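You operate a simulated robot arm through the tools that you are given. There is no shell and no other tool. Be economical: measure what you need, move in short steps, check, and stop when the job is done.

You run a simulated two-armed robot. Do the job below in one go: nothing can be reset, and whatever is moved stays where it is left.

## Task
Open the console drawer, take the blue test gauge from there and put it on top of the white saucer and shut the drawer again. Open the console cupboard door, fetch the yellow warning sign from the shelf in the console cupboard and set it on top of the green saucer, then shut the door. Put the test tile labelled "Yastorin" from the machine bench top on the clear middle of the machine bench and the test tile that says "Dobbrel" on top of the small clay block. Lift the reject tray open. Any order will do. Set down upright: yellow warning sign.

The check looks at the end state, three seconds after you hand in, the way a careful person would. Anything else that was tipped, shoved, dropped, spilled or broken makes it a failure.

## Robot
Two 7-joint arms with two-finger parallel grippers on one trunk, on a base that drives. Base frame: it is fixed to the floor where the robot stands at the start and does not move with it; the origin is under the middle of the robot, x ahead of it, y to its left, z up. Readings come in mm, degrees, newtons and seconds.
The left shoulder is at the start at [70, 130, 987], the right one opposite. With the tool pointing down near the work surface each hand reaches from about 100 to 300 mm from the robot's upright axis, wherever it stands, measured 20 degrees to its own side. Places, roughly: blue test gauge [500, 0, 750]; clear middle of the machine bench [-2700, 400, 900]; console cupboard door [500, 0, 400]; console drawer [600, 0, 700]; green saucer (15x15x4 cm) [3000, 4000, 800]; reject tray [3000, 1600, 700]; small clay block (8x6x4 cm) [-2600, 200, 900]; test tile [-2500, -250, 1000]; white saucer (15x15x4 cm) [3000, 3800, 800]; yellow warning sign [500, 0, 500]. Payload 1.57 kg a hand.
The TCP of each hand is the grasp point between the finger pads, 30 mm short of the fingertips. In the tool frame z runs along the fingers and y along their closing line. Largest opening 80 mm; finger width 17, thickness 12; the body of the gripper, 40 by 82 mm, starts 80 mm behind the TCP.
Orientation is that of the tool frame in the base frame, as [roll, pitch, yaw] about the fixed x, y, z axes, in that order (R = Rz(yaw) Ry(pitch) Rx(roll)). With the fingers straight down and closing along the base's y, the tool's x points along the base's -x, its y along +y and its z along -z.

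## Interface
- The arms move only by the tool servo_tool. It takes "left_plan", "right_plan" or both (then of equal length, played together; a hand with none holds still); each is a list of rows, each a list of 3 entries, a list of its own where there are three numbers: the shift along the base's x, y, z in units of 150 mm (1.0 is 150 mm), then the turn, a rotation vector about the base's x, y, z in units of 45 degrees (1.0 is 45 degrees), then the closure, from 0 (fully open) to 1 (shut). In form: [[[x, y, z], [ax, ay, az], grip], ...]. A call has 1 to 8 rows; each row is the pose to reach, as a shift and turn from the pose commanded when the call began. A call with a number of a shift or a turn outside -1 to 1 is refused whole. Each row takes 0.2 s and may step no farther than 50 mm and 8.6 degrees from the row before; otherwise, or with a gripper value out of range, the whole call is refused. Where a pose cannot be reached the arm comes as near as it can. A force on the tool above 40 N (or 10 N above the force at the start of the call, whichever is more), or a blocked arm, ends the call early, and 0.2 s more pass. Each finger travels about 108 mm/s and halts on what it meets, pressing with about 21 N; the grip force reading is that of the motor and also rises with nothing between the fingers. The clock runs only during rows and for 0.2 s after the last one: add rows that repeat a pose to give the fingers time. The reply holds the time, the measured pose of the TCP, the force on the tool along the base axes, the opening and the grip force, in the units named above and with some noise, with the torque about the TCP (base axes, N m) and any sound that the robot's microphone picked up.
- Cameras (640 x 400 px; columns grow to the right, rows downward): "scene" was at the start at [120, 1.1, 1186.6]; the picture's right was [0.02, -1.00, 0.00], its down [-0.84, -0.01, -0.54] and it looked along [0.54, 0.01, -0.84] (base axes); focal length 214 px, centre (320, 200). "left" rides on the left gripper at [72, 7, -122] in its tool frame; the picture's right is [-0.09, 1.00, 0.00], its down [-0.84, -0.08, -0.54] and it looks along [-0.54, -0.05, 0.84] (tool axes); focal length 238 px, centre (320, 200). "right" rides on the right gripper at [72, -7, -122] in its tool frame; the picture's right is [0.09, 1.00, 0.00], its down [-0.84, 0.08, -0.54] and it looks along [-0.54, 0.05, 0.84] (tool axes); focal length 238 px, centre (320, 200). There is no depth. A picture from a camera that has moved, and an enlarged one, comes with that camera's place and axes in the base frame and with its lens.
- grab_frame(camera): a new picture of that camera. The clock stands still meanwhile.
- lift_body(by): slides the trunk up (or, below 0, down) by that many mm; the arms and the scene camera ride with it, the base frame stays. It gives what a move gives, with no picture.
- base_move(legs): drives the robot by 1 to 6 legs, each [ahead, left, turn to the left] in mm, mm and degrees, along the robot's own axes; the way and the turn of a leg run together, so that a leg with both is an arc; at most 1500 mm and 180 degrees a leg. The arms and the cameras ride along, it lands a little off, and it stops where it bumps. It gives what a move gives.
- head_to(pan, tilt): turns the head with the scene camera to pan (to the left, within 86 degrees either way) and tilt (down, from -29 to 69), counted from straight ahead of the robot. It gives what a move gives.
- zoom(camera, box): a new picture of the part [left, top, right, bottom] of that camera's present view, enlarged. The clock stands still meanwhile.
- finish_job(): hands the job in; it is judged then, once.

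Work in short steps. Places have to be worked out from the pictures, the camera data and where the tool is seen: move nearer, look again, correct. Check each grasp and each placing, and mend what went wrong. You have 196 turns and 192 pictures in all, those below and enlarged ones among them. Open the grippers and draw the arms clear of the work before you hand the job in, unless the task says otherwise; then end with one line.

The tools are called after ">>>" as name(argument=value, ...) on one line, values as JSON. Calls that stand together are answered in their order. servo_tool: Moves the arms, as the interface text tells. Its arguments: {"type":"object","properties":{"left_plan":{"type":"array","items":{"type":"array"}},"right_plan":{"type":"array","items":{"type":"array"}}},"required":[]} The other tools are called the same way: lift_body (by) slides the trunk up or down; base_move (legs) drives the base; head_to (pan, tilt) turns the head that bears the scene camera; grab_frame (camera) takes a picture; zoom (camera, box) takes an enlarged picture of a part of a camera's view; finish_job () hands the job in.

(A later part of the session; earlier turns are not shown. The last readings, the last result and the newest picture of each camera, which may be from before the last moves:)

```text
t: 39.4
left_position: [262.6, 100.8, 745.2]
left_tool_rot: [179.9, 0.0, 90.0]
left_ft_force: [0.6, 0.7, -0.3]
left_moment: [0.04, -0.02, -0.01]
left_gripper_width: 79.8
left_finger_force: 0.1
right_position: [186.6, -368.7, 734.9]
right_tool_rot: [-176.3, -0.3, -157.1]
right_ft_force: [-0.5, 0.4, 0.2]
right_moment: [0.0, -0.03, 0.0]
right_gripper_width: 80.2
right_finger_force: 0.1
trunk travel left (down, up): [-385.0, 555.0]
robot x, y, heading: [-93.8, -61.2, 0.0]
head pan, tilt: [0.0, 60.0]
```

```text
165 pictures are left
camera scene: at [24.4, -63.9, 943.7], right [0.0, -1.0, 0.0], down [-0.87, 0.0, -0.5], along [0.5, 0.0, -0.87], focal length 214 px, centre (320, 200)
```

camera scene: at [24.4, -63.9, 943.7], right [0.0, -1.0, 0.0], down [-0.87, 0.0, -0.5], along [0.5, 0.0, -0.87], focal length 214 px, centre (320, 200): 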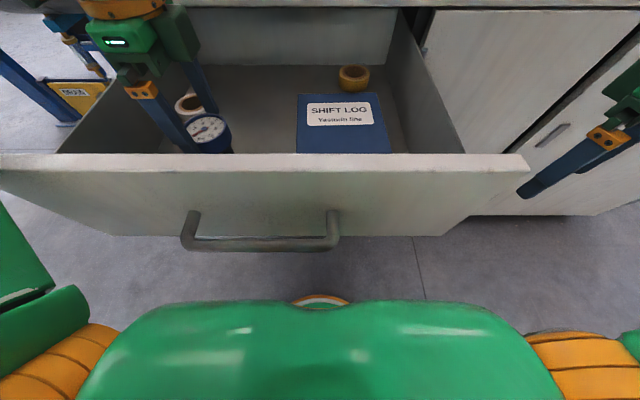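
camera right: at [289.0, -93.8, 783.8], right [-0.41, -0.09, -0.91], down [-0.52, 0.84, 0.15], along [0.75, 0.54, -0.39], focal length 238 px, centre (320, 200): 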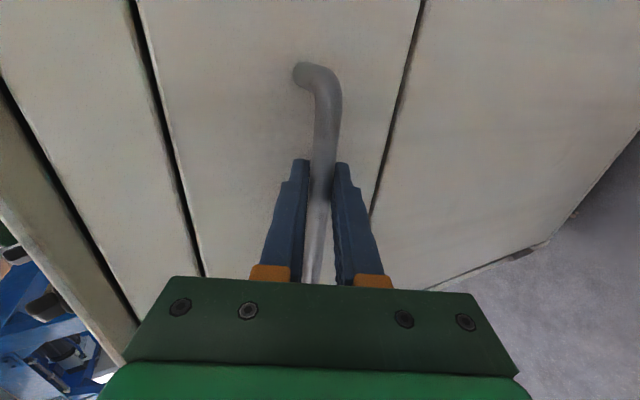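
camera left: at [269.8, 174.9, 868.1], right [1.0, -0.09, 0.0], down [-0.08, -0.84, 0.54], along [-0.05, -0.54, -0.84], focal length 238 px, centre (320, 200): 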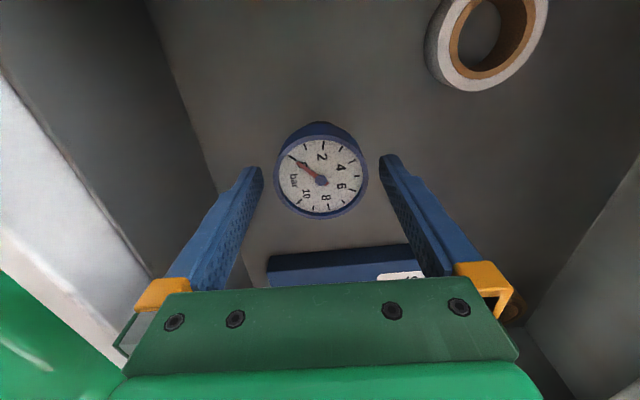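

Fingers straddle the gauge. I'll lower another 38 mm and close.

>>> lift_body(by=-38)

>>> servo_tool(left_plan=[[[0, -0.02, 0], [0, 0, 0], 0.1], [[0, -0.02, 0], [0, 0, 0], 0.4], [[0, -0.02, 0], [0, 0, 0], 0.7], [[0, -0.02, 0], [0, 0, 0], 1], [[0, -0.02, 0], [0, 0, 0], 1]])

>>> grab_frame(camera="left")

```text
t: 40.2
left_position: [254.4, 99.4, 718.6]
left_tool_rot: [178.4, -0.2, 90.1]
left_ft_force: [28.4, 0.6, 7.9]
left_moment: [-0.05, -0.68, -0.03]
left_gripper_width: 80.1
left_finger_force: 0.2
right_position: [178.8, -370.8, 702.2]
right_tool_rot: [-176.4, 0.6, -157.0]
right_ft_force: [0.1, -1.3, 0.3]
right_moment: [-0.01, 0.03, 0.0]
right_gripper_width: 80.2
right_finger_force: 0.0
trunk travel left (down, up): [-347.0, 593.0]
robot x, y, heading: [-91.5, -65.2, 0.4]
head pan, tilt: [0.0, 60.0]
```

```text
t: 40.7
left_position: [256.8, 97.1, 718.7]
left_tool_rot: [177.5, 0.0, 90.7]
left_ft_force: [31.7, 0.1, 15.5]
left_moment: [-0.04, -1.01, -0.08]
left_gripper_width: 76.6
left_finger_force: 16.5
right_position: [179.9, -369.8, 699.6]
right_tool_rot: [-176.5, 0.5, -156.8]
right_ft_force: [0.5, 0.3, -0.2]
right_moment: [0.02, 0.0, 0.01]
right_gripper_width: 79.9
right_finger_force: 0.1
trunk travel left (down, up): [-347.0, 593.0]
robot x, y, heading: [-93.7, -64.3, 0.2]
head pan, tilt: [0.0, 60.0]
stopped in row 2 (left hand): the force on the tool passed its limit at 42 N (the readings are from after the stop); the commanded pose is now the measured one
```

```text
164 pictures are left
camera left: at [257.3, 170.3, 841.6], right [1.0, -0.08, 0.04], down [-0.09, -0.84, 0.54], along [-0.01, -0.54, -0.84], focal length 238 px, centre (320, 200)
```

left: 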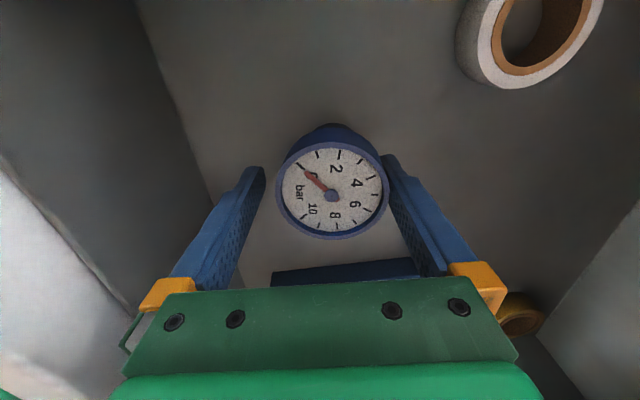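

A side force appeared and the whole body shifted about 8 mm back; something may touch the drawer front. I'll reopen and look.

>>> grab_frame(camera="scene")

>>> grab_frame(camera="right")

```text
163 pictures are left
camera scene: at [13.4, -68.2, 907.4], right [0.01, -1.0, -0.01], down [-0.86, 0.0, -0.51], along [0.51, 0.01, -0.86], focal length 214 px, centre (320, 200)
```

scene: 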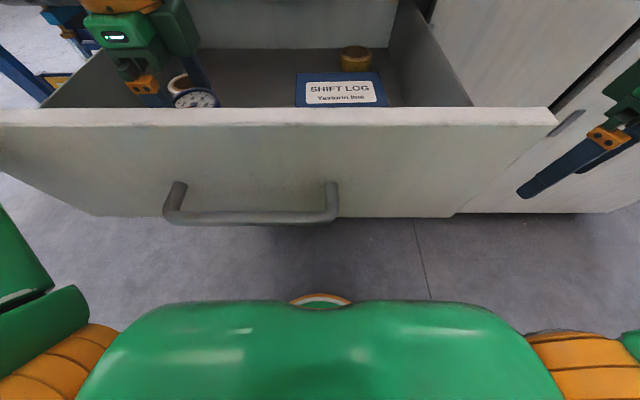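

```text
162 pictures are left
camera right: at [112.8, -398.5, 822.1], right [-0.47, 0.88, -0.06], down [0.72, 0.43, 0.54], along [0.5, 0.21, -0.84], focal length 238 px, centre (320, 200)
```

right: 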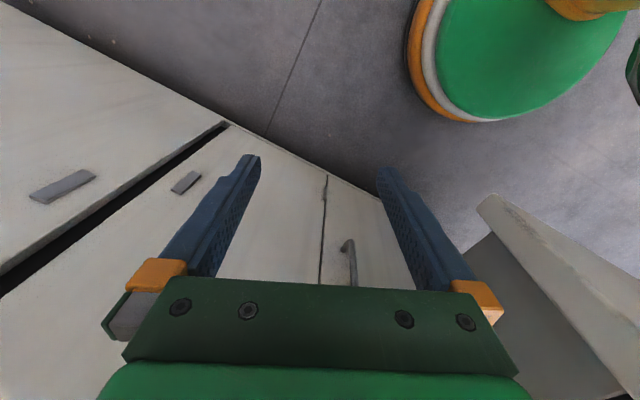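

The left hand is also 11 mm higher than expected. I'll turn the head to see the left arm against the drawer front.

>>> head_to(pan=45, tilt=50)

>>> grab_frame(camera="scene")

```text
t: 41.8
left_position: [254.3, 97.4, 717.7]
left_tool_rot: [177.9, -0.2, 90.4]
left_ft_force: [38.7, 0.1, 13.2]
left_moment: [-0.01, -0.99, -0.08]
left_gripper_width: 79.8
left_finger_force: 18.1
right_position: [177.7, -370.2, 700.6]
right_tool_rot: [-176.3, 0.6, -157.0]
right_ft_force: [-0.3, -0.7, 0.0]
right_moment: [0.0, -0.01, 0.06]
right_gripper_width: 80.0
right_finger_force: 0.1
trunk travel left (down, up): [-347.0, 593.0]
robot x, y, heading: [-90.4, -63.2, 0.2]
head pan, tilt: [45.0, 50.0]
```

```text
161 pictures are left
camera scene: at [-1.2, -13.6, 920.5], right [0.71, -0.71, 0.01], down [-0.53, -0.54, -0.65], along [0.47, 0.46, -0.76], focal length 214 px, centre (320, 200)
```

scene: 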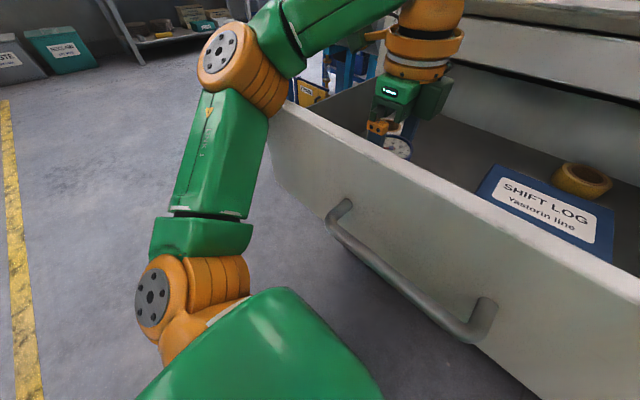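

The left elbow touches the top of the drawer front's corner. I'll raise the trunk to free it, then reset the hand with more arm reach.

>>> servo_tool(left_plan=[[[0, 0, 0], [0, 0, 0], 0], [[0, 0, 0], [0, 0, 0], 0]])

>>> lift_body(by=60)

>>> grab_frame(camera="left")

>>> grab_frame(camera="scene")

```text
t: 42.4
left_position: [255.2, 96.7, 718.5]
left_tool_rot: [177.8, -0.2, 90.4]
left_ft_force: [40.1, 0.4, 13.1]
left_moment: [-0.06, -0.97, -0.07]
left_gripper_width: 80.3
left_finger_force: 0.6
right_position: [178.0, -370.3, 700.6]
right_tool_rot: [-176.3, 0.6, -157.0]
right_ft_force: [0.5, 0.1, -0.8]
right_moment: [0.01, -0.01, -0.04]
right_gripper_width: 79.8
right_finger_force: 0.1
trunk travel left (down, up): [-347.0, 593.0]
robot x, y, heading: [-96.5, -63.4, 0.2]
head pan, tilt: [45.0, 50.0]
```

```text
t: 42.7
left_position: [260.9, 96.2, 717.1]
left_tool_rot: [177.7, -0.1, 90.6]
left_ft_force: [17.5, 0.1, 6.7]
left_moment: [-0.01, -0.48, -0.04]
left_gripper_width: 80.1
left_finger_force: 0.0
right_position: [183.0, -371.4, 699.6]
right_tool_rot: [-176.5, 0.2, -157.0]
right_ft_force: [0.3, 0.2, 0.5]
right_moment: [0.01, -0.01, 0.0]
right_gripper_width: 79.9
right_finger_force: 0.1
trunk travel left (down, up): [-349.0, 591.0]
robot x, y, heading: [-92.0, -61.3, 0.3]
head pan, tilt: [45.0, 50.0]
stopped: the force on the tool passed its limit at 56 N (the readings are from after the stop); the commanded pose is now the measured one
```

```text
160 pictures are left
camera left: at [262.4, 169.6, 840.0], right [1.0, -0.08, 0.04], down [-0.09, -0.84, 0.54], along [-0.01, -0.54, -0.84], focal length 238 px, centre (320, 200)
```

left: 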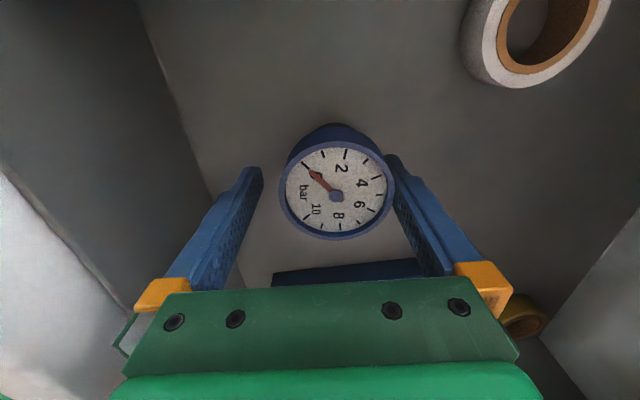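

```text
159 pictures are left
camera scene: at [5.3, -13.8, 921.1], right [0.71, -0.71, 0.0], down [-0.53, -0.54, -0.65], along [0.46, 0.46, -0.76], focal length 214 px, centre (320, 200)
```

scene: 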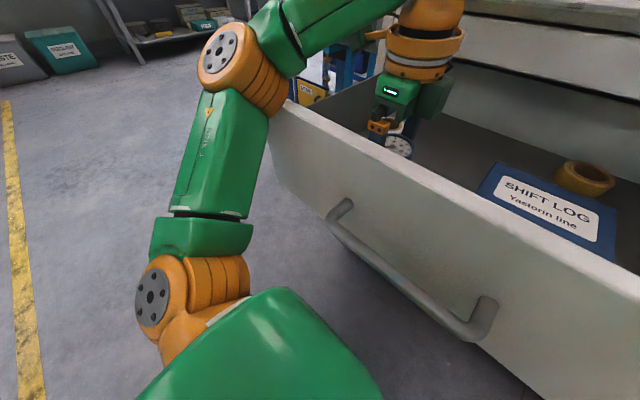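

Residual force is dropping. I'll lift in smaller steps.

>>> lift_body(by=15)

>>> lift_body(by=15)

```text
t: 43.3
left_position: [265.8, 100.0, 726.9]
left_tool_rot: [178.9, 0.1, 90.3]
left_ft_force: [0.0, 0.8, -1.3]
left_moment: [-0.01, 0.0, 0.02]
left_gripper_width: 80.0
left_finger_force: 0.0
right_position: [186.4, -367.6, 714.0]
right_tool_rot: [-176.5, -0.5, -157.1]
right_ft_force: [0.8, 0.6, 0.2]
right_moment: [0.01, 0.01, -0.01]
right_gripper_width: 80.0
right_finger_force: 0.1
trunk travel left (down, up): [-364.0, 576.0]
robot x, y, heading: [-92.9, -64.6, -0.0]
head pan, tilt: [45.0, 50.0]
```

```text
t: 44.0
left_position: [266.8, 100.2, 741.9]
left_tool_rot: [178.8, 0.2, 90.5]
left_ft_force: [0.9, -1.1, 0.8]
left_moment: [0.01, -0.05, -0.01]
left_gripper_width: 79.8
left_finger_force: 0.0
right_position: [187.8, -367.2, 729.8]
right_tool_rot: [-176.4, -0.5, -157.0]
right_ft_force: [0.4, 0.0, -0.9]
right_moment: [-0.04, 0.04, 0.0]
right_gripper_width: 80.0
right_finger_force: 0.1
trunk travel left (down, up): [-379.0, 561.0]
robot x, y, heading: [-91.1, -64.3, 0.1]
head pan, tilt: [45.0, 50.0]
```

Freed. Check where the gauge is now from the wrist camera.

>>> grab_frame(camera="left")

>>> grab_frame(camera="scene")

```text
158 pictures are left
camera left: at [269.2, 173.5, 864.5], right [1.0, -0.08, 0.02], down [-0.08, -0.84, 0.54], along [-0.03, -0.54, -0.84], focal length 238 px, centre (320, 200)
```

left: 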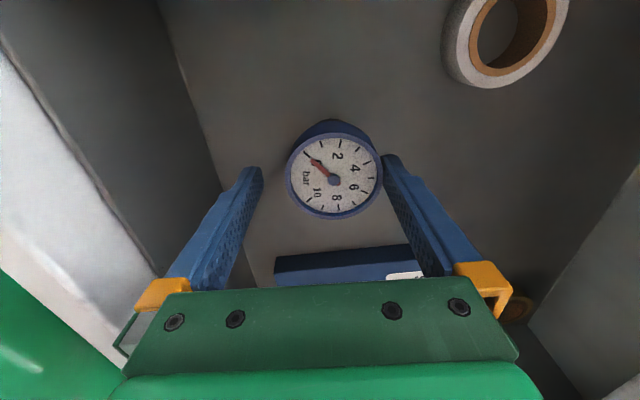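

```text
157 pictures are left
camera scene: at [12.4, -9.1, 950.5], right [0.71, -0.71, 0.0], down [-0.54, -0.54, -0.64], along [0.45, 0.46, -0.77], focal length 214 px, centre (320, 200)
```

scene: 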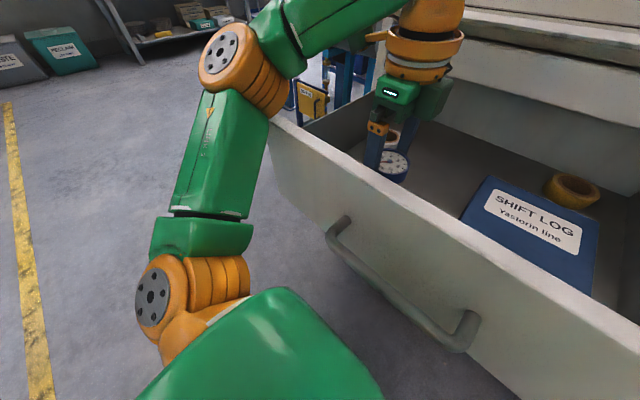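

The drawer (with gauge) was nudged in by about 12 mm; no harm. I'll back the base 25 mm and extend the hand to recentre on the gauge at x≈275 and go down slightly.

>>> base_move(legs=[[-25, 0, 0]])

>>> servo_tool(left_plan=[[[0.12, -0.01, 0], [0.01, 0, 0], 0], [[0.23, -0.02, 0], [0.025, 0, 0], 0], [[0.23, -0.02, -0.05], [0.025, 0, 0], 0], [[0.23, -0.02, -0.1], [0.025, 0, 0], 0]])

>>> grab_frame(camera="left")

>>> grab_frame(camera="scene")

```text
t: 44.9
left_position: [245.5, 100.2, 743.3]
left_tool_rot: [177.6, 0.4, 90.9]
left_ft_force: [0.1, 0.0, 0.8]
left_moment: [0.0, -0.01, -0.02]
left_gripper_width: 80.1
left_finger_force: 0.0
right_position: [163.7, -367.4, 729.8]
right_tool_rot: [-176.4, -0.4, -157.1]
right_ft_force: [0.5, 0.3, -0.2]
right_moment: [0.02, -0.03, -0.03]
right_gripper_width: 80.2
right_finger_force: 0.1
trunk travel left (down, up): [-379.0, 561.0]
robot x, y, heading: [-111.4, -61.3, 0.3]
head pan, tilt: [45.0, 50.0]
stopped in leg 1: the force on the tool passed its limit at 54 N (the readings are from after the stop); the commanded pose is now the measured one
```

```text
t: 45.9
left_position: [279.5, 98.7, 730.3]
left_tool_rot: [177.7, -0.7, 90.8]
left_ft_force: [0.7, -0.9, 0.4]
left_moment: [-0.04, -0.02, -0.01]
left_gripper_width: 80.0
left_finger_force: 0.1
right_position: [162.9, -366.7, 729.9]
right_tool_rot: [-176.4, -0.4, -157.1]
right_ft_force: [0.3, 0.1, -0.7]
right_moment: [0.02, 0.0, -0.01]
right_gripper_width: 80.0
right_finger_force: 0.1
trunk travel left (down, up): [-379.0, 561.0]
robot x, y, heading: [-116.6, -62.5, -0.0]
head pan, tilt: [45.0, 50.0]
```

```text
156 pictures are left
camera left: at [279.5, 169.5, 853.2], right [1.0, -0.08, 0.04], down [-0.09, -0.84, 0.53], along [-0.01, -0.53, -0.85], focal length 238 px, centre (320, 200)
```

left: 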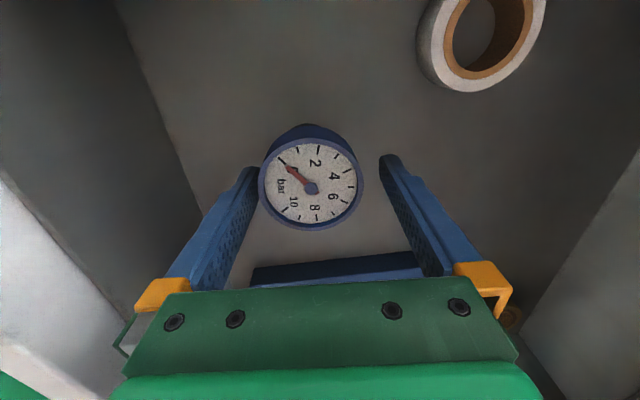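

```text
155 pictures are left
camera scene: at [-11.5, -9.1, 950.4], right [0.71, -0.71, 0.0], down [-0.54, -0.54, -0.64], along [0.45, 0.45, -0.77], focal length 214 px, centre (320, 200)
```

scene: 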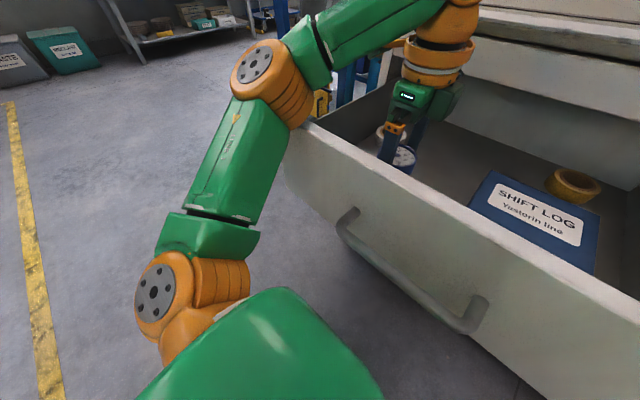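

Gauge at x≈272, hand at 279. I'll shift −7 mm, go down to about 722, and close.

>>> servo_tool(left_plan=[[[-0.05, -0.01, 0], [0.03, 0, 0], 0], [[-0.05, -0.01, -0.05], [0.05, 0, 0], 0], [[-0.05, -0.01, -0.05], [0.05, 0, 0], 0.3], [[-0.05, -0.01, -0.05], [0.05, 0, 0], 0.6], [[-0.05, -0.01, -0.05], [0.05, 0, 0], 1], [[-0.05, -0.01, -0.05], [0.05, 0, 0], 1]])

>>> grab_frame(camera="left")

```text
t: 47.3
left_position: [271.5, 95.5, 721.5]
left_tool_rot: [177.6, -3.0, 90.8]
left_ft_force: [0.5, 0.9, 1.2]
left_moment: [0.0, -0.02, -0.02]
left_gripper_width: 61.3
left_finger_force: 20.9
right_position: [163.1, -368.9, 729.6]
right_tool_rot: [-176.4, -0.4, -157.1]
right_ft_force: [0.4, 0.7, -0.4]
right_moment: [-0.06, 0.03, -0.05]
right_gripper_width: 80.3
right_finger_force: 0.0
trunk travel left (down, up): [-379.0, 561.0]
robot x, y, heading: [-117.9, -62.3, -0.2]
head pan, tilt: [45.0, 50.0]
```

```text
154 pictures are left
camera left: at [271.8, 161.9, 848.5], right [1.0, -0.08, 0.04], down [-0.09, -0.86, 0.49], along [-0.01, -0.5, -0.87], focal length 238 px, centre (320, 200)
```

left: 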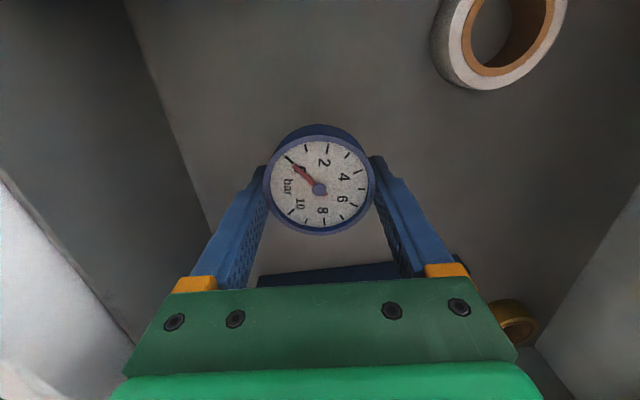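

Gripped at 61 mm. I'll lift with the trunk.

>>> lift_body(by=60)

>>> lift_body(by=200)

>>> grab_frame(camera="left")

>>> grab_frame(camera="scene")

```text
t: 48.3
left_position: [271.4, 95.7, 782.5]
left_tool_rot: [177.5, -3.1, 90.9]
left_ft_force: [0.7, -0.2, -0.7]
left_moment: [-0.02, 0.0, 0.01]
left_gripper_width: 61.1
left_finger_force: 21.1
right_position: [164.5, -366.5, 788.4]
right_tool_rot: [-176.4, -0.5, -157.1]
right_ft_force: [-0.2, -0.8, 0.2]
right_moment: [0.0, 0.0, 0.04]
right_gripper_width: 79.7
right_finger_force: 0.0
trunk travel left (down, up): [-439.0, 501.0]
robot x, y, heading: [-117.3, -59.5, -0.1]
head pan, tilt: [45.0, 50.0]
```

```text
t: 50.5
left_position: [271.7, 96.4, 981.7]
left_tool_rot: [177.6, -2.9, 90.7]
left_ft_force: [-0.7, 1.0, -1.2]
left_moment: [-0.04, -0.01, 0.01]
left_gripper_width: 61.0
left_finger_force: 20.9
right_position: [164.2, -367.0, 990.3]
right_tool_rot: [-176.5, -0.4, -157.0]
right_ft_force: [0.0, 0.3, -0.4]
right_moment: [-0.02, -0.03, -0.02]
right_gripper_width: 79.8
right_finger_force: 0.1
trunk travel left (down, up): [-639.0, 301.0]
robot x, y, heading: [-117.6, -61.5, -0.3]
head pan, tilt: [45.0, 50.0]
```

```text
153 pictures are left
camera left: at [272.1, 162.0, 1108.3], right [1.0, -0.08, 0.04], down [-0.09, -0.86, 0.49], along [-0.01, -0.5, -0.87], focal length 238 px, centre (320, 200)
```

left: 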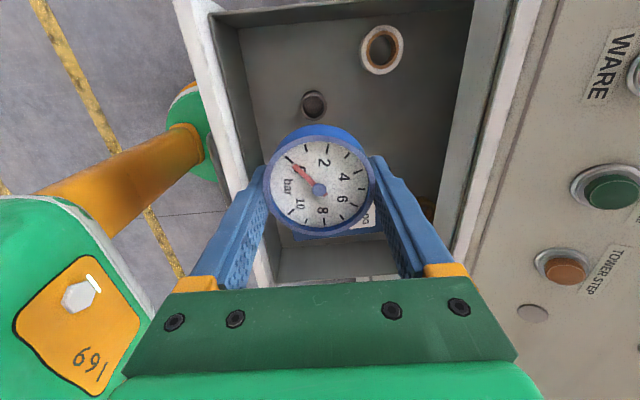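

```text
152 pictures are left
camera scene: at [-11.1, -9.1, 1210.4], right [0.71, -0.71, 0.0], down [-0.54, -0.54, -0.64], along [0.45, 0.45, -0.77], focal length 214 px, centre (320, 200)
```

scene: 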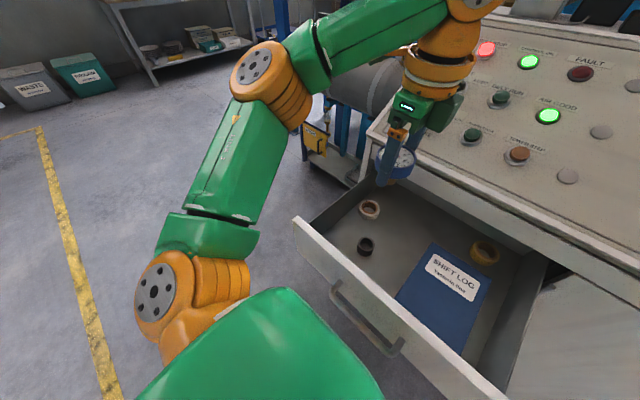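

The gauge came out of a small holder and is firmly held. Next I'll close the drawer: back off and tilt the right hand forward with fingers shut to push.

>>> base_move(legs=[[-330, 0, 0]])

>>> servo_tool(right_plan=[[[0, 0.1, -0.1], [0, -0.18, 0], 0.5], [[0, 0.2, -0.2], [0, -0.36, 0], 1], [[0, 0.3, -0.3], [0, -0.54, 0], 1], [[0, 0.4, -0.4], [0, -0.72, 0], 1], [[0, 0.5, -0.5], [0, -0.9, 0], 1]])

>>> servo_tool(right_plan=[[[0.1, 0.1, -0.1], [0, -0.18, 0], 1], [[0.2, 0.2, -0.2], [0, -0.36, 0], 1], [[0.3, 0.3, -0.3], [0, -0.5, 0], 1], [[0.4, 0.4, -0.4], [0, -0.5, 0], 1], [[0.5, 0.5, -0.5], [0, -0.5, 0], 1]])

>>> head_to(pan=0, tilt=45)

>>> grab_frame(camera="scene")

```text
t: 52.6
left_position: [-51.7, 93.3, 981.6]
left_tool_rot: [177.7, -2.9, 90.2]
left_ft_force: [-1.0, 0.7, -1.6]
left_moment: [0.01, -0.02, 0.02]
left_gripper_width: 61.0
left_finger_force: 21.0
right_position: [-164.3, -368.7, 989.3]
right_tool_rot: [-176.4, -0.5, -157.6]
right_ft_force: [0.8, 0.1, -0.2]
right_moment: [0.01, -0.02, 0.01]
right_gripper_width: 80.3
right_finger_force: 0.0
trunk travel left (down, up): [-639.0, 301.0]
robot x, y, heading: [-443.9, -62.5, -0.4]
head pan, tilt: [45.0, 50.0]
```

```text
t: 53.8
left_position: [-52.4, 93.1, 982.5]
left_tool_rot: [177.6, -3.0, 90.2]
left_ft_force: [0.5, -0.2, -1.6]
left_moment: [-0.02, 0.01, 0.0]
left_gripper_width: 61.1
left_finger_force: 20.8
right_position: [-115.5, -314.3, 958.7]
right_tool_rot: [-158.5, 36.5, -151.8]
right_ft_force: [-0.8, -0.4, -0.1]
right_moment: [0.02, 0.02, -0.01]
right_gripper_width: 0.2
right_finger_force: 20.8
right hand out of reach, approached as far as the arm can: row 4, 5
trunk travel left (down, up): [-639.0, 301.0]
robot x, y, heading: [-441.0, -62.5, -0.5]
head pan, tilt: [45.0, 50.0]
```

```text
t: 55.0
left_position: [-52.8, 92.9, 981.2]
left_tool_rot: [177.6, -2.9, 90.2]
left_ft_force: [-0.4, -0.4, -1.9]
left_moment: [-0.03, 0.01, 0.03]
left_gripper_width: 61.1
left_finger_force: 20.7
right_position: [-15.0, -240.1, 877.6]
right_tool_rot: [-140.1, 55.1, -138.4]
right_ft_force: [0.2, 0.3, 0.3]
right_moment: [-0.03, -0.04, 0.01]
right_gripper_width: 0.0
right_finger_force: 21.0
right hand out of reach, approached as far as the arm can: row 1, 2, 3, 4, 5
trunk travel left (down, up): [-639.0, 301.0]
robot x, y, heading: [-441.6, -63.5, -0.4]
head pan, tilt: [45.0, 50.0]
```

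```text
t: 56.2
left_position: [-52.9, 93.8, 982.4]
left_tool_rot: [177.6, -2.9, 90.1]
left_ft_force: [0.3, -0.7, -1.6]
left_moment: [-0.01, 0.0, 0.01]
left_gripper_width: 61.2
left_finger_force: 21.1
right_position: [-15.5, -240.2, 878.4]
right_tool_rot: [-140.1, 55.2, -138.4]
right_ft_force: [-0.3, 0.3, -0.1]
right_moment: [0.0, -0.03, -0.02]
right_gripper_width: 0.0
right_finger_force: 21.6
trunk travel left (down, up): [-639.0, 301.0]
robot x, y, heading: [-445.3, -60.0, -0.4]
head pan, tilt: [0.0, 45.0]
```

```text
151 pictures are left
camera scene: at [-310.0, -63.1, 1217.3], right [-0.01, -1.0, 0.0], down [-0.71, 0.01, -0.71], along [0.71, -0.01, -0.71], focal length 214 px, centre (320, 200)
```

scene: 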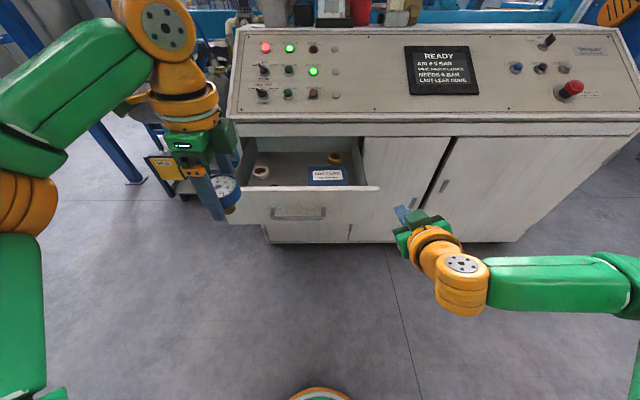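

Right hand points forward. I'll retract the left hand, shift the base left 110 and lower the trunk so the right fingertips face the drawer panel.

>>> servo_tool(left_plan=[[[-0.2, 0, 0], [0, 0, 0], 1], [[-0.4, 0, 0], [0, 0, 0], 1], [[-0.6, 0, 0], [0, 0, 0], 1], [[-0.7, 0, 0], [0, 0, 0], 1]])

>>> base_move(legs=[[0, 110, 0]])

>>> lift_body(by=-135)

>>> grab_frame(camera="scene")

```text
t: 57.2
left_position: [-157.0, 91.9, 981.3]
left_tool_rot: [177.5, -3.0, 90.2]
left_ft_force: [-0.2, -0.6, -1.7]
left_moment: [-0.03, 0.03, -0.02]
left_gripper_width: 61.2
left_finger_force: 20.9
right_position: [-15.5, -239.8, 877.0]
right_tool_rot: [-140.0, 55.0, -138.5]
right_ft_force: [-0.1, 0.1, -0.2]
right_moment: [0.0, 0.04, 0.03]
right_gripper_width: 0.2
right_finger_force: 21.1
trunk travel left (down, up): [-639.0, 301.0]
robot x, y, heading: [-442.0, -63.7, -0.7]
head pan, tilt: [0.0, 45.0]
```

```text
t: 58.4
left_position: [-154.7, 201.1, 982.0]
left_tool_rot: [177.5, -2.9, 90.1]
left_ft_force: [0.2, 0.2, -1.5]
left_moment: [-0.04, -0.02, 0.02]
left_gripper_width: 61.0
left_finger_force: 21.1
right_position: [-15.5, -130.5, 877.7]
right_tool_rot: [-140.1, 55.0, -138.5]
right_ft_force: [0.4, -0.5, 0.0]
right_moment: [-0.01, -0.01, 0.04]
right_gripper_width: 0.0
right_finger_force: 20.8
trunk travel left (down, up): [-639.0, 301.0]
robot x, y, heading: [-442.4, 50.9, -0.9]
head pan, tilt: [0.0, 45.0]
```

```text
t: 60.0
left_position: [-156.5, 202.3, 846.4]
left_tool_rot: [177.6, -3.0, 90.1]
left_ft_force: [0.2, -0.9, -1.7]
left_moment: [-0.01, 0.0, -0.02]
left_gripper_width: 61.2
left_finger_force: 21.0
right_position: [-15.2, -129.9, 743.3]
right_tool_rot: [-140.1, 55.1, -138.5]
right_ft_force: [0.8, 0.4, -0.2]
right_moment: [0.01, -0.01, 0.02]
right_gripper_width: 0.1
right_finger_force: 21.2
trunk travel left (down, up): [-504.0, 436.0]
robot x, y, heading: [-440.9, 48.2, -0.9]
head pan, tilt: [0.0, 45.0]
```

```text
150 pictures are left
camera scene: at [-309.2, 47.5, 1082.4], right [-0.01, -1.0, 0.0], down [-0.71, 0.01, -0.71], along [0.71, -0.01, -0.71], focal length 214 px, centre (320, 200)
```

scene: 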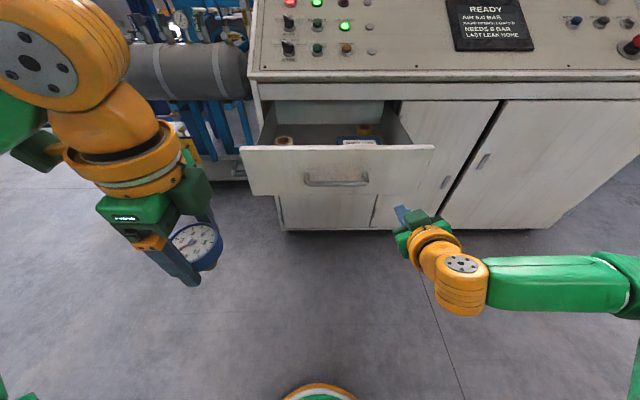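

Tip is about 140 mm from the panel at y≈−132, z≈730. I'll drive forward to push.

>>> base_move(legs=[[300, 0, 0.8]])

>>> grab_frame(camera="scene")

```text
t: 62.0
left_position: [144.9, 204.8, 846.5]
left_tool_rot: [177.6, -2.9, 90.8]
left_ft_force: [0.4, 0.2, -1.1]
left_moment: [-0.02, 0.01, -0.01]
left_gripper_width: 61.1
left_finger_force: 21.3
right_position: [289.9, -124.7, 743.0]
right_tool_rot: [-140.1, 55.1, -137.8]
right_ft_force: [0.6, -0.5, 0.2]
right_moment: [0.01, -0.01, -0.01]
right_gripper_width: 0.2
right_finger_force: 20.7
trunk travel left (down, up): [-504.0, 436.0]
robot x, y, heading: [-139.9, 49.4, 0.3]
head pan, tilt: [0.0, 45.0]
```

```text
149 pictures are left
camera scene: at [-7.0, 48.1, 1082.3], right [0.0, -1.0, 0.0], down [-0.71, 0.0, -0.71], along [0.71, 0.0, -0.71], focal length 214 px, centre (320, 200)
```

scene: 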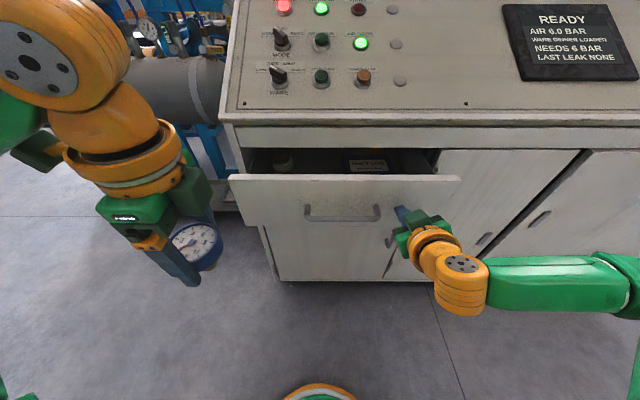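

The drawer is closing. I'll push the remaining ~135 mm.

>>> base_move(legs=[[150, 0, 0]])

>>> grab_frame(camera="scene")

```text
t: 63.4
left_position: [269.3, 204.0, 846.9]
left_tool_rot: [177.5, -2.9, 90.7]
left_ft_force: [0.0, 0.4, -1.6]
left_moment: [-0.03, -0.03, -0.03]
left_gripper_width: 61.0
left_finger_force: 20.6
right_position: [409.8, -124.3, 742.4]
right_tool_rot: [-140.7, 54.8, -137.8]
right_ft_force: [-8.1, 0.1, 3.9]
right_moment: [0.0, -0.11, -0.06]
right_gripper_width: 0.0
right_finger_force: 21.0
trunk travel left (down, up): [-504.0, 436.0]
robot x, y, heading: [-13.9, 48.1, -0.0]
head pan, tilt: [0.0, 45.0]
stopped in leg 1: the force on the tool passed its limit at 129 N (the readings are from after the stop); the commanded pose is now the measured one
```

```text
148 pictures are left
camera scene: at [115.7, 48.2, 1082.8], right [0.0, -1.0, 0.0], down [-0.7, 0.0, -0.71], along [0.71, 0.0, -0.7], focal length 214 px, centre (320, 200)
```

scene: 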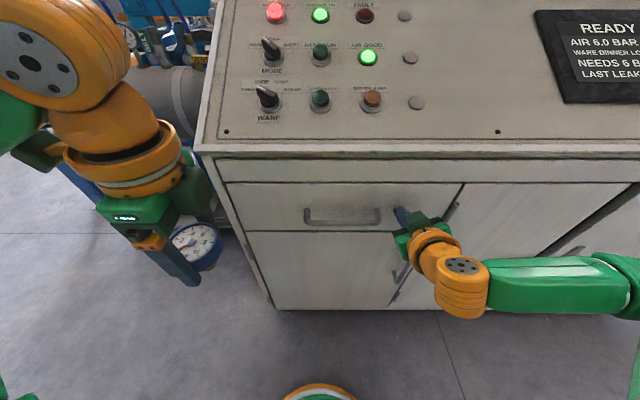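

Drawer is shut. I'll back off 400 mm, raise, and survey the way toward the saucers on the left.

>>> base_move(legs=[[-450, 0, 0]])

>>> lift_body(by=135)

>>> head_to(pan=55, tilt=10)

>>> grab_frame(camera="scene")

>>> head_to(pan=0, tilt=20)

>>> grab_frame(camera="scene")

```text
t: 66.1
left_position: [-182.2, 204.2, 846.1]
left_tool_rot: [177.7, -3.1, 90.8]
left_ft_force: [0.6, -0.2, -1.3]
left_moment: [0.0, -0.03, 0.02]
left_gripper_width: 61.0
left_finger_force: 21.1
right_position: [-41.5, -124.2, 740.7]
right_tool_rot: [-140.8, 54.6, -138.2]
right_ft_force: [0.9, 0.3, -0.6]
right_moment: [0.04, -0.02, 0.0]
right_gripper_width: 0.2
right_finger_force: 21.2
trunk travel left (down, up): [-504.0, 436.0]
robot x, y, heading: [-470.1, 47.2, 0.2]
head pan, tilt: [0.0, 45.0]
```

```text
t: 67.7
left_position: [-182.3, 203.8, 980.1]
left_tool_rot: [177.8, -2.9, 90.8]
left_ft_force: [-0.7, 0.0, -1.9]
left_moment: [0.02, 0.0, -0.02]
left_gripper_width: 61.3
left_finger_force: 20.9
right_position: [-41.0, -124.6, 875.9]
right_tool_rot: [-140.8, 54.6, -138.2]
right_ft_force: [0.1, -0.2, -0.4]
right_moment: [0.02, -0.05, -0.04]
right_gripper_width: 0.0
right_finger_force: 21.0
trunk travel left (down, up): [-639.0, 301.0]
robot x, y, heading: [-467.0, 46.8, 0.1]
head pan, tilt: [0.0, 45.0]
```

```text
t: 69.0
left_position: [-182.6, 204.7, 980.7]
left_tool_rot: [177.7, -3.1, 90.8]
left_ft_force: [-0.8, 0.0, -1.3]
left_moment: [0.01, -0.02, 0.0]
left_gripper_width: 61.2
left_finger_force: 21.6
right_position: [-41.0, -124.7, 876.7]
right_tool_rot: [-140.9, 54.5, -138.2]
right_ft_force: [-0.3, -0.8, 0.3]
right_moment: [0.05, 0.02, 0.02]
right_gripper_width: 0.1
right_finger_force: 21.4
trunk travel left (down, up): [-639.0, 301.0]
robot x, y, heading: [-466.5, 45.7, -0.1]
head pan, tilt: [55.0, 10.0]
```

```text
147 pictures are left
camera scene: at [-362.1, 124.1, 1272.2], right [0.82, -0.57, 0.0], down [-0.1, -0.14, -0.98], along [0.57, 0.81, -0.17], focal length 214 px, centre (320, 200)
```

scene: 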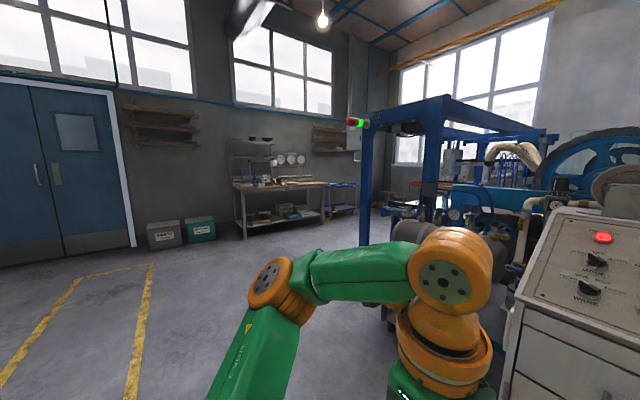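

```text
t: 70.2
left_position: [-182.0, 203.7, 981.5]
left_tool_rot: [177.6, -3.0, 90.8]
left_ft_force: [0.6, 0.7, -2.1]
left_moment: [0.01, -0.01, -0.01]
left_gripper_width: 61.1
left_finger_force: 21.3
right_position: [-40.3, -124.5, 876.1]
right_tool_rot: [-140.8, 54.7, -138.3]
right_ft_force: [-0.7, 0.4, 0.0]
right_moment: [-0.01, -0.01, 0.01]
right_gripper_width: 0.0
right_finger_force: 20.9
trunk travel left (down, up): [-639.0, 301.0]
robot x, y, heading: [-466.7, 47.5, 0.0]
head pan, tilt: [0.0, 20.0]
```

```text
146 pictures are left
camera scene: at [-322.4, 48.2, 1256.0], right [0.0, -1.0, 0.0], down [-0.34, 0.0, -0.94], along [0.94, 0.0, -0.34], focal length 214 px, centre (320, 200)
```

scene: 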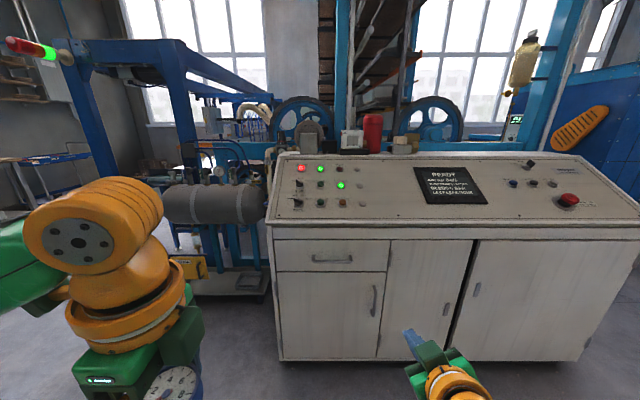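

A workbench stands at the far wall and a second blue table to its right, near [3000, 4000]. I'll zoom there.

>>> head_to(pan=50, tilt=10)

>>> zoom(camera="scene", box=[220, 120, 420, 245])

```text
t: 71.4
left_position: [-181.4, 204.1, 980.8]
left_tool_rot: [177.7, -3.0, 90.8]
left_ft_force: [1.0, 0.3, -1.3]
left_moment: [-0.02, 0.01, -0.01]
left_gripper_width: 61.2
left_finger_force: 20.7
right_position: [-40.3, -124.9, 875.4]
right_tool_rot: [-140.8, 54.6, -138.3]
right_ft_force: [-0.3, -0.8, -0.3]
right_moment: [-0.01, -0.01, 0.0]
right_gripper_width: 0.0
right_finger_force: 21.3
trunk travel left (down, up): [-639.0, 301.0]
robot x, y, heading: [-469.2, 48.0, -0.1]
head pan, tilt: [50.0, 10.0]
```

```text
3.20 times, centred on (320, 182) of scene
camera zoom: at [-355.7, 119.2, 1272.3], right [0.77, -0.64, 0.0], down [-0.11, -0.13, -0.98], along [0.63, 0.75, -0.17], focal length 686 px, centre (320, 256)
```

zoom: 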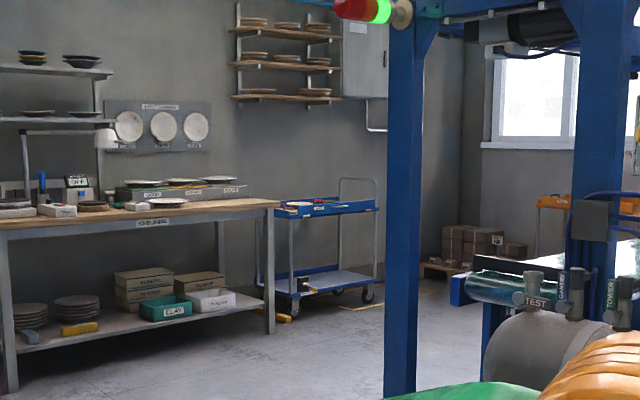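

Saucers lie on the blue cart around x 2500–3340, y≈3800–4050, so I'll approach it from the south facing +y. Driving via y≈3000.

>>> base_move(legs=[[0, 0, 90], [1450, 0, 0], [1450, 0, 0], [0, -1450, 0], [0, -1450, 0], [0, -450, 0]])

>>> head_to(pan=0, tilt=25)

>>> grab_frame(camera="scene")

```text
t: 105.2
left_position: [2716.2, 3180.5, 981.0]
left_tool_rot: [177.7, -2.9, 178.9]
left_ft_force: [-0.7, -0.1, -1.2]
left_moment: [0.03, -0.02, 0.04]
left_gripper_width: 61.2
left_finger_force: 21.1
right_position: [3048.1, 3311.8, 874.6]
right_tool_rot: [-140.8, 54.5, -49.9]
right_ft_force: [0.3, -0.3, 0.3]
right_moment: [0.0, 0.02, -0.04]
right_gripper_width: 0.0
right_finger_force: 20.8
trunk travel left (down, up): [-639.0, 301.0]
robot x, y, heading: [2862.9, 2892.4, 88.1]
head pan, tilt: [50.0, 10.0]
```

```text
t: 106.4
left_position: [2716.1, 3181.2, 980.0]
left_tool_rot: [177.7, -3.0, 179.0]
left_ft_force: [-0.1, 0.0, -1.7]
left_moment: [0.0, -0.01, -0.01]
left_gripper_width: 61.1
left_finger_force: 21.4
right_position: [3049.8, 3311.6, 876.5]
right_tool_rot: [-140.7, 54.6, -49.9]
right_ft_force: [0.0, 0.4, -0.3]
right_moment: [0.01, 0.01, -0.01]
right_gripper_width: 0.0
right_finger_force: 20.8
trunk travel left (down, up): [-639.0, 301.0]
robot x, y, heading: [2864.5, 2896.5, 88.1]
head pan, tilt: [0.0, 25.0]
```

```text
144 pictures are left
camera scene: at [2868.2, 3034.7, 1247.9], right [1.0, -0.03, 0.0], down [-0.01, -0.42, -0.91], along [0.03, 0.91, -0.42], focal length 214 px, centre (320, 200)
```

scene: 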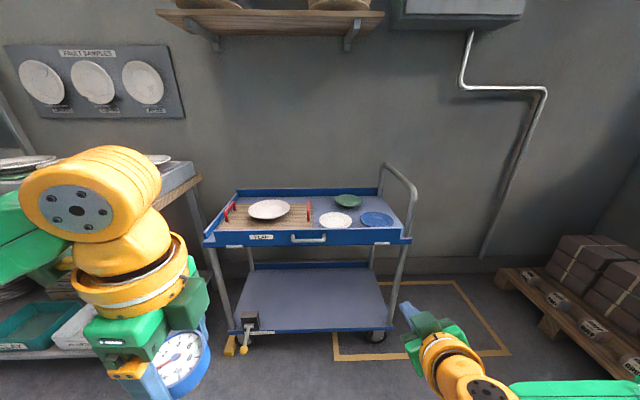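

White saucer is at ≈[2958, 3788], green at ≈[3034, 3967]. I'll tuck the right hand back to pointing down and up before approaching.

>>> servo_tool(right_plan=[[[0, -0.15, 0.15], [-0.18, 0, 0], 1], [[0, -0.3, 0.3], [-0.36, 0, 0], 1], [[0.05, -0.45, 0.45], [-0.54, 0, 0], 1], [[0.1, -0.6, 0.6], [-0.72, 0, 0], 1], [[0.15, -0.75, 0.75], [-0.9, 0, 0], 1]])

>>> servo_tool(right_plan=[[[0, -0.1, 0.15], [-0.18, 0, 0], 1], [[0.1, -0.2, 0.3], [-0.36, 0, 0], 1], [[0.2, -0.3, 0.45], [-0.5, 0, 0], 1], [[0.3, -0.4, 0.6], [-0.5, 0, 0], 1]])

>>> base_move(legs=[[350, -225, 2]])

>>> head_to(pan=0, tilt=45)

>>> grab_frame(camera="scene")

>>> grab_frame(camera="left")

```text
t: 107.6
left_position: [2714.6, 3180.3, 981.2]
left_tool_rot: [177.5, -3.0, 179.0]
left_ft_force: [-0.2, -0.5, -1.7]
left_moment: [-0.01, -0.01, 0.02]
left_gripper_width: 61.0
left_finger_force: 20.8
right_position: [3071.5, 3200.4, 992.5]
right_tool_rot: [-167.2, 19.3, -66.8]
right_ft_force: [-0.5, -0.4, 1.3]
right_moment: [0.01, -0.02, -0.01]
right_gripper_width: 0.1
right_finger_force: 20.8
right hand out of reach, approached as far as the arm can: row 1, 2
trunk travel left (down, up): [-639.0, 301.0]
robot x, y, heading: [2864.7, 2892.7, 88.1]
head pan, tilt: [0.0, 25.0]
```

```text
t: 108.6
left_position: [2716.4, 3180.8, 980.7]
left_tool_rot: [177.8, -2.9, 179.0]
left_ft_force: [0.6, -1.1, -2.0]
left_moment: [-0.02, -0.03, 0.01]
left_gripper_width: 61.3
left_finger_force: 20.7
right_position: [3104.1, 3158.2, 1061.5]
right_tool_rot: [-175.9, -1.4, -68.1]
right_ft_force: [1.2, -0.3, 0.3]
right_moment: [0.0, 0.04, 0.05]
right_gripper_width: 0.0
right_finger_force: 21.0
right hand out of reach, approached as far as the arm can: row 4
trunk travel left (down, up): [-639.0, 301.0]
robot x, y, heading: [2860.6, 2896.5, 88.2]
head pan, tilt: [0.0, 25.0]
```

```text
t: 111.1
left_position: [2936.9, 3524.2, 981.3]
left_tool_rot: [177.6, -2.9, -179.0]
left_ft_force: [-0.2, 0.2, -1.3]
left_moment: [-0.04, -0.04, -0.01]
left_gripper_width: 61.2
left_finger_force: 20.6
right_position: [3326.0, 3513.7, 1062.5]
right_tool_rot: [-175.8, -1.4, -66.1]
right_ft_force: [0.1, -0.5, -0.2]
right_moment: [0.0, -0.05, 0.02]
right_gripper_width: 0.0
right_finger_force: 20.6
trunk travel left (down, up): [-639.0, 301.0]
robot x, y, heading: [3093.8, 3237.9, 90.0]
head pan, tilt: [0.0, 25.0]
```

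```text
t: 112.0
left_position: [2937.2, 3523.7, 981.4]
left_tool_rot: [177.7, -2.9, -179.0]
left_ft_force: [0.5, -0.3, -1.3]
left_moment: [0.04, 0.01, 0.01]
left_gripper_width: 61.3
left_finger_force: 20.7
right_position: [3325.8, 3514.0, 1060.5]
right_tool_rot: [-175.8, -1.3, -66.2]
right_ft_force: [0.9, 0.1, 0.4]
right_moment: [0.0, 0.0, 0.0]
right_gripper_width: 0.1
right_finger_force: 21.0
trunk travel left (down, up): [-639.0, 301.0]
robot x, y, heading: [3095.3, 3240.5, 90.4]
head pan, tilt: [0.0, 45.0]
```

```text
143 pictures are left
camera scene: at [3094.2, 3371.6, 1217.4], right [1.0, 0.0, 0.0], down [0.0, -0.71, -0.71], along [0.0, 0.71, -0.71], focal length 214 px, centre (320, 200)
```

scene: 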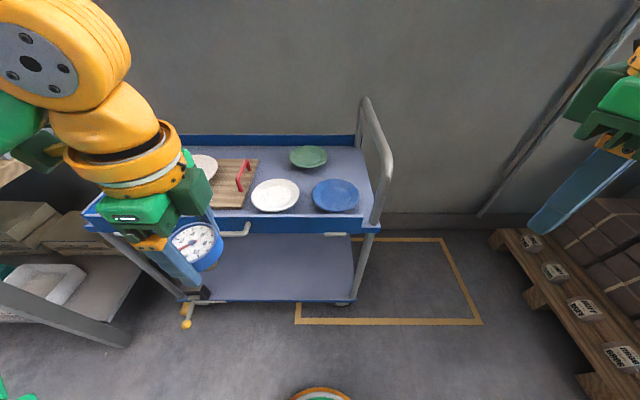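

```text
142 pictures are left
camera left: at [2871.2, 3525.4, 1107.2], right [0.08, 1.0, 0.04], down [0.87, -0.08, 0.49], along [0.5, -0.01, -0.87], focal length 238 px, centre (320, 200)
```

left: 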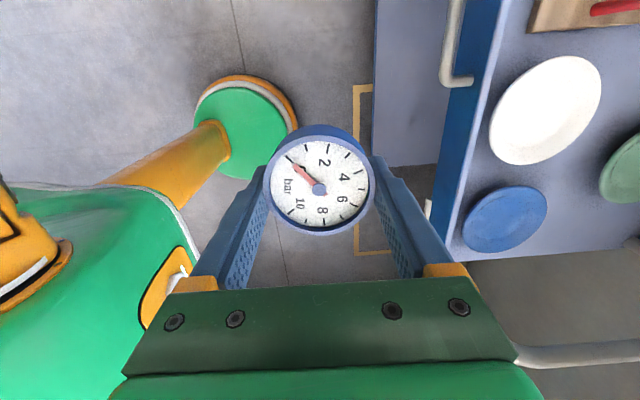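

I'll approach: base ahead 170 and right 20, then view from the wrist camera.

>>> base_move(legs=[[160, -22, 0]])

>>> servo_tool(left_plan=[[[0, 0.2, 0], [0, 0, 0], 1], [[0, 0.4, 0], [0, 0, 0], 1], [[0, 0.6, 0], [0, 0, 0], 1], [[0, 0.7, 0], [0, 0, 0], 1]])

>>> grab_frame(camera="scene")

>>> grab_frame(camera="left")

```text
t: 113.4
left_position: [2956.4, 3677.5, 980.8]
left_tool_rot: [177.6, -2.9, -178.7]
left_ft_force: [0.8, -0.1, -1.6]
left_moment: [0.0, -0.02, 0.02]
left_gripper_width: 60.8
left_finger_force: 21.2
right_position: [3345.2, 3670.0, 1062.6]
right_tool_rot: [-175.8, -1.3, -65.9]
right_ft_force: [-0.1, 0.3, 0.0]
right_moment: [0.02, 0.01, 0.02]
right_gripper_width: 0.0
right_finger_force: 21.3
trunk travel left (down, up): [-639.0, 301.0]
robot x, y, heading: [3117.3, 3394.6, 90.4]
head pan, tilt: [0.0, 45.0]
```

```text
t: 114.4
left_position: [2956.1, 3785.7, 979.8]
left_tool_rot: [177.7, -3.0, -178.7]
left_ft_force: [1.1, -0.2, -1.7]
left_moment: [0.03, -0.01, 0.02]
left_gripper_width: 61.1
left_finger_force: 21.2
right_position: [3345.7, 3671.5, 1061.2]
right_tool_rot: [-175.8, -1.4, -66.0]
right_ft_force: [0.2, -0.2, -0.7]
right_moment: [0.01, 0.0, 0.04]
right_gripper_width: 0.1
right_finger_force: 20.6
trunk travel left (down, up): [-639.0, 301.0]
robot x, y, heading: [3116.4, 3396.1, 90.6]
head pan, tilt: [0.0, 45.0]
```

```text
141 pictures are left
camera scene: at [3114.3, 3527.2, 1217.3], right [1.0, 0.01, 0.0], down [0.01, -0.71, -0.71], along [-0.01, 0.71, -0.71], focal length 214 px, centre (320, 200)
```

scene: 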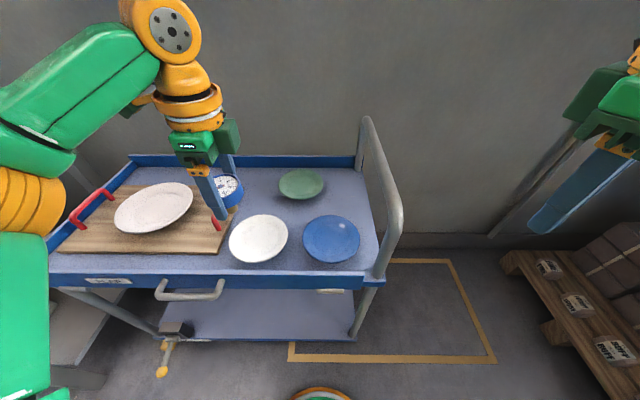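

```text
140 pictures are left
camera left: at [2889.7, 3787.4, 1105.7], right [0.07, 1.0, 0.04], down [0.87, -0.08, 0.49], along [0.49, -0.01, -0.87], focal length 238 px, centre (320, 200)
```

left: 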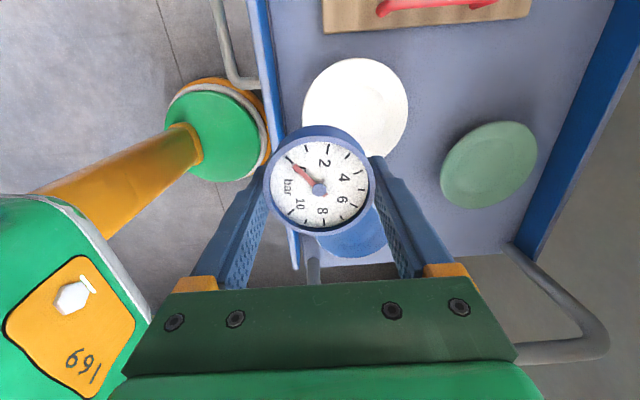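

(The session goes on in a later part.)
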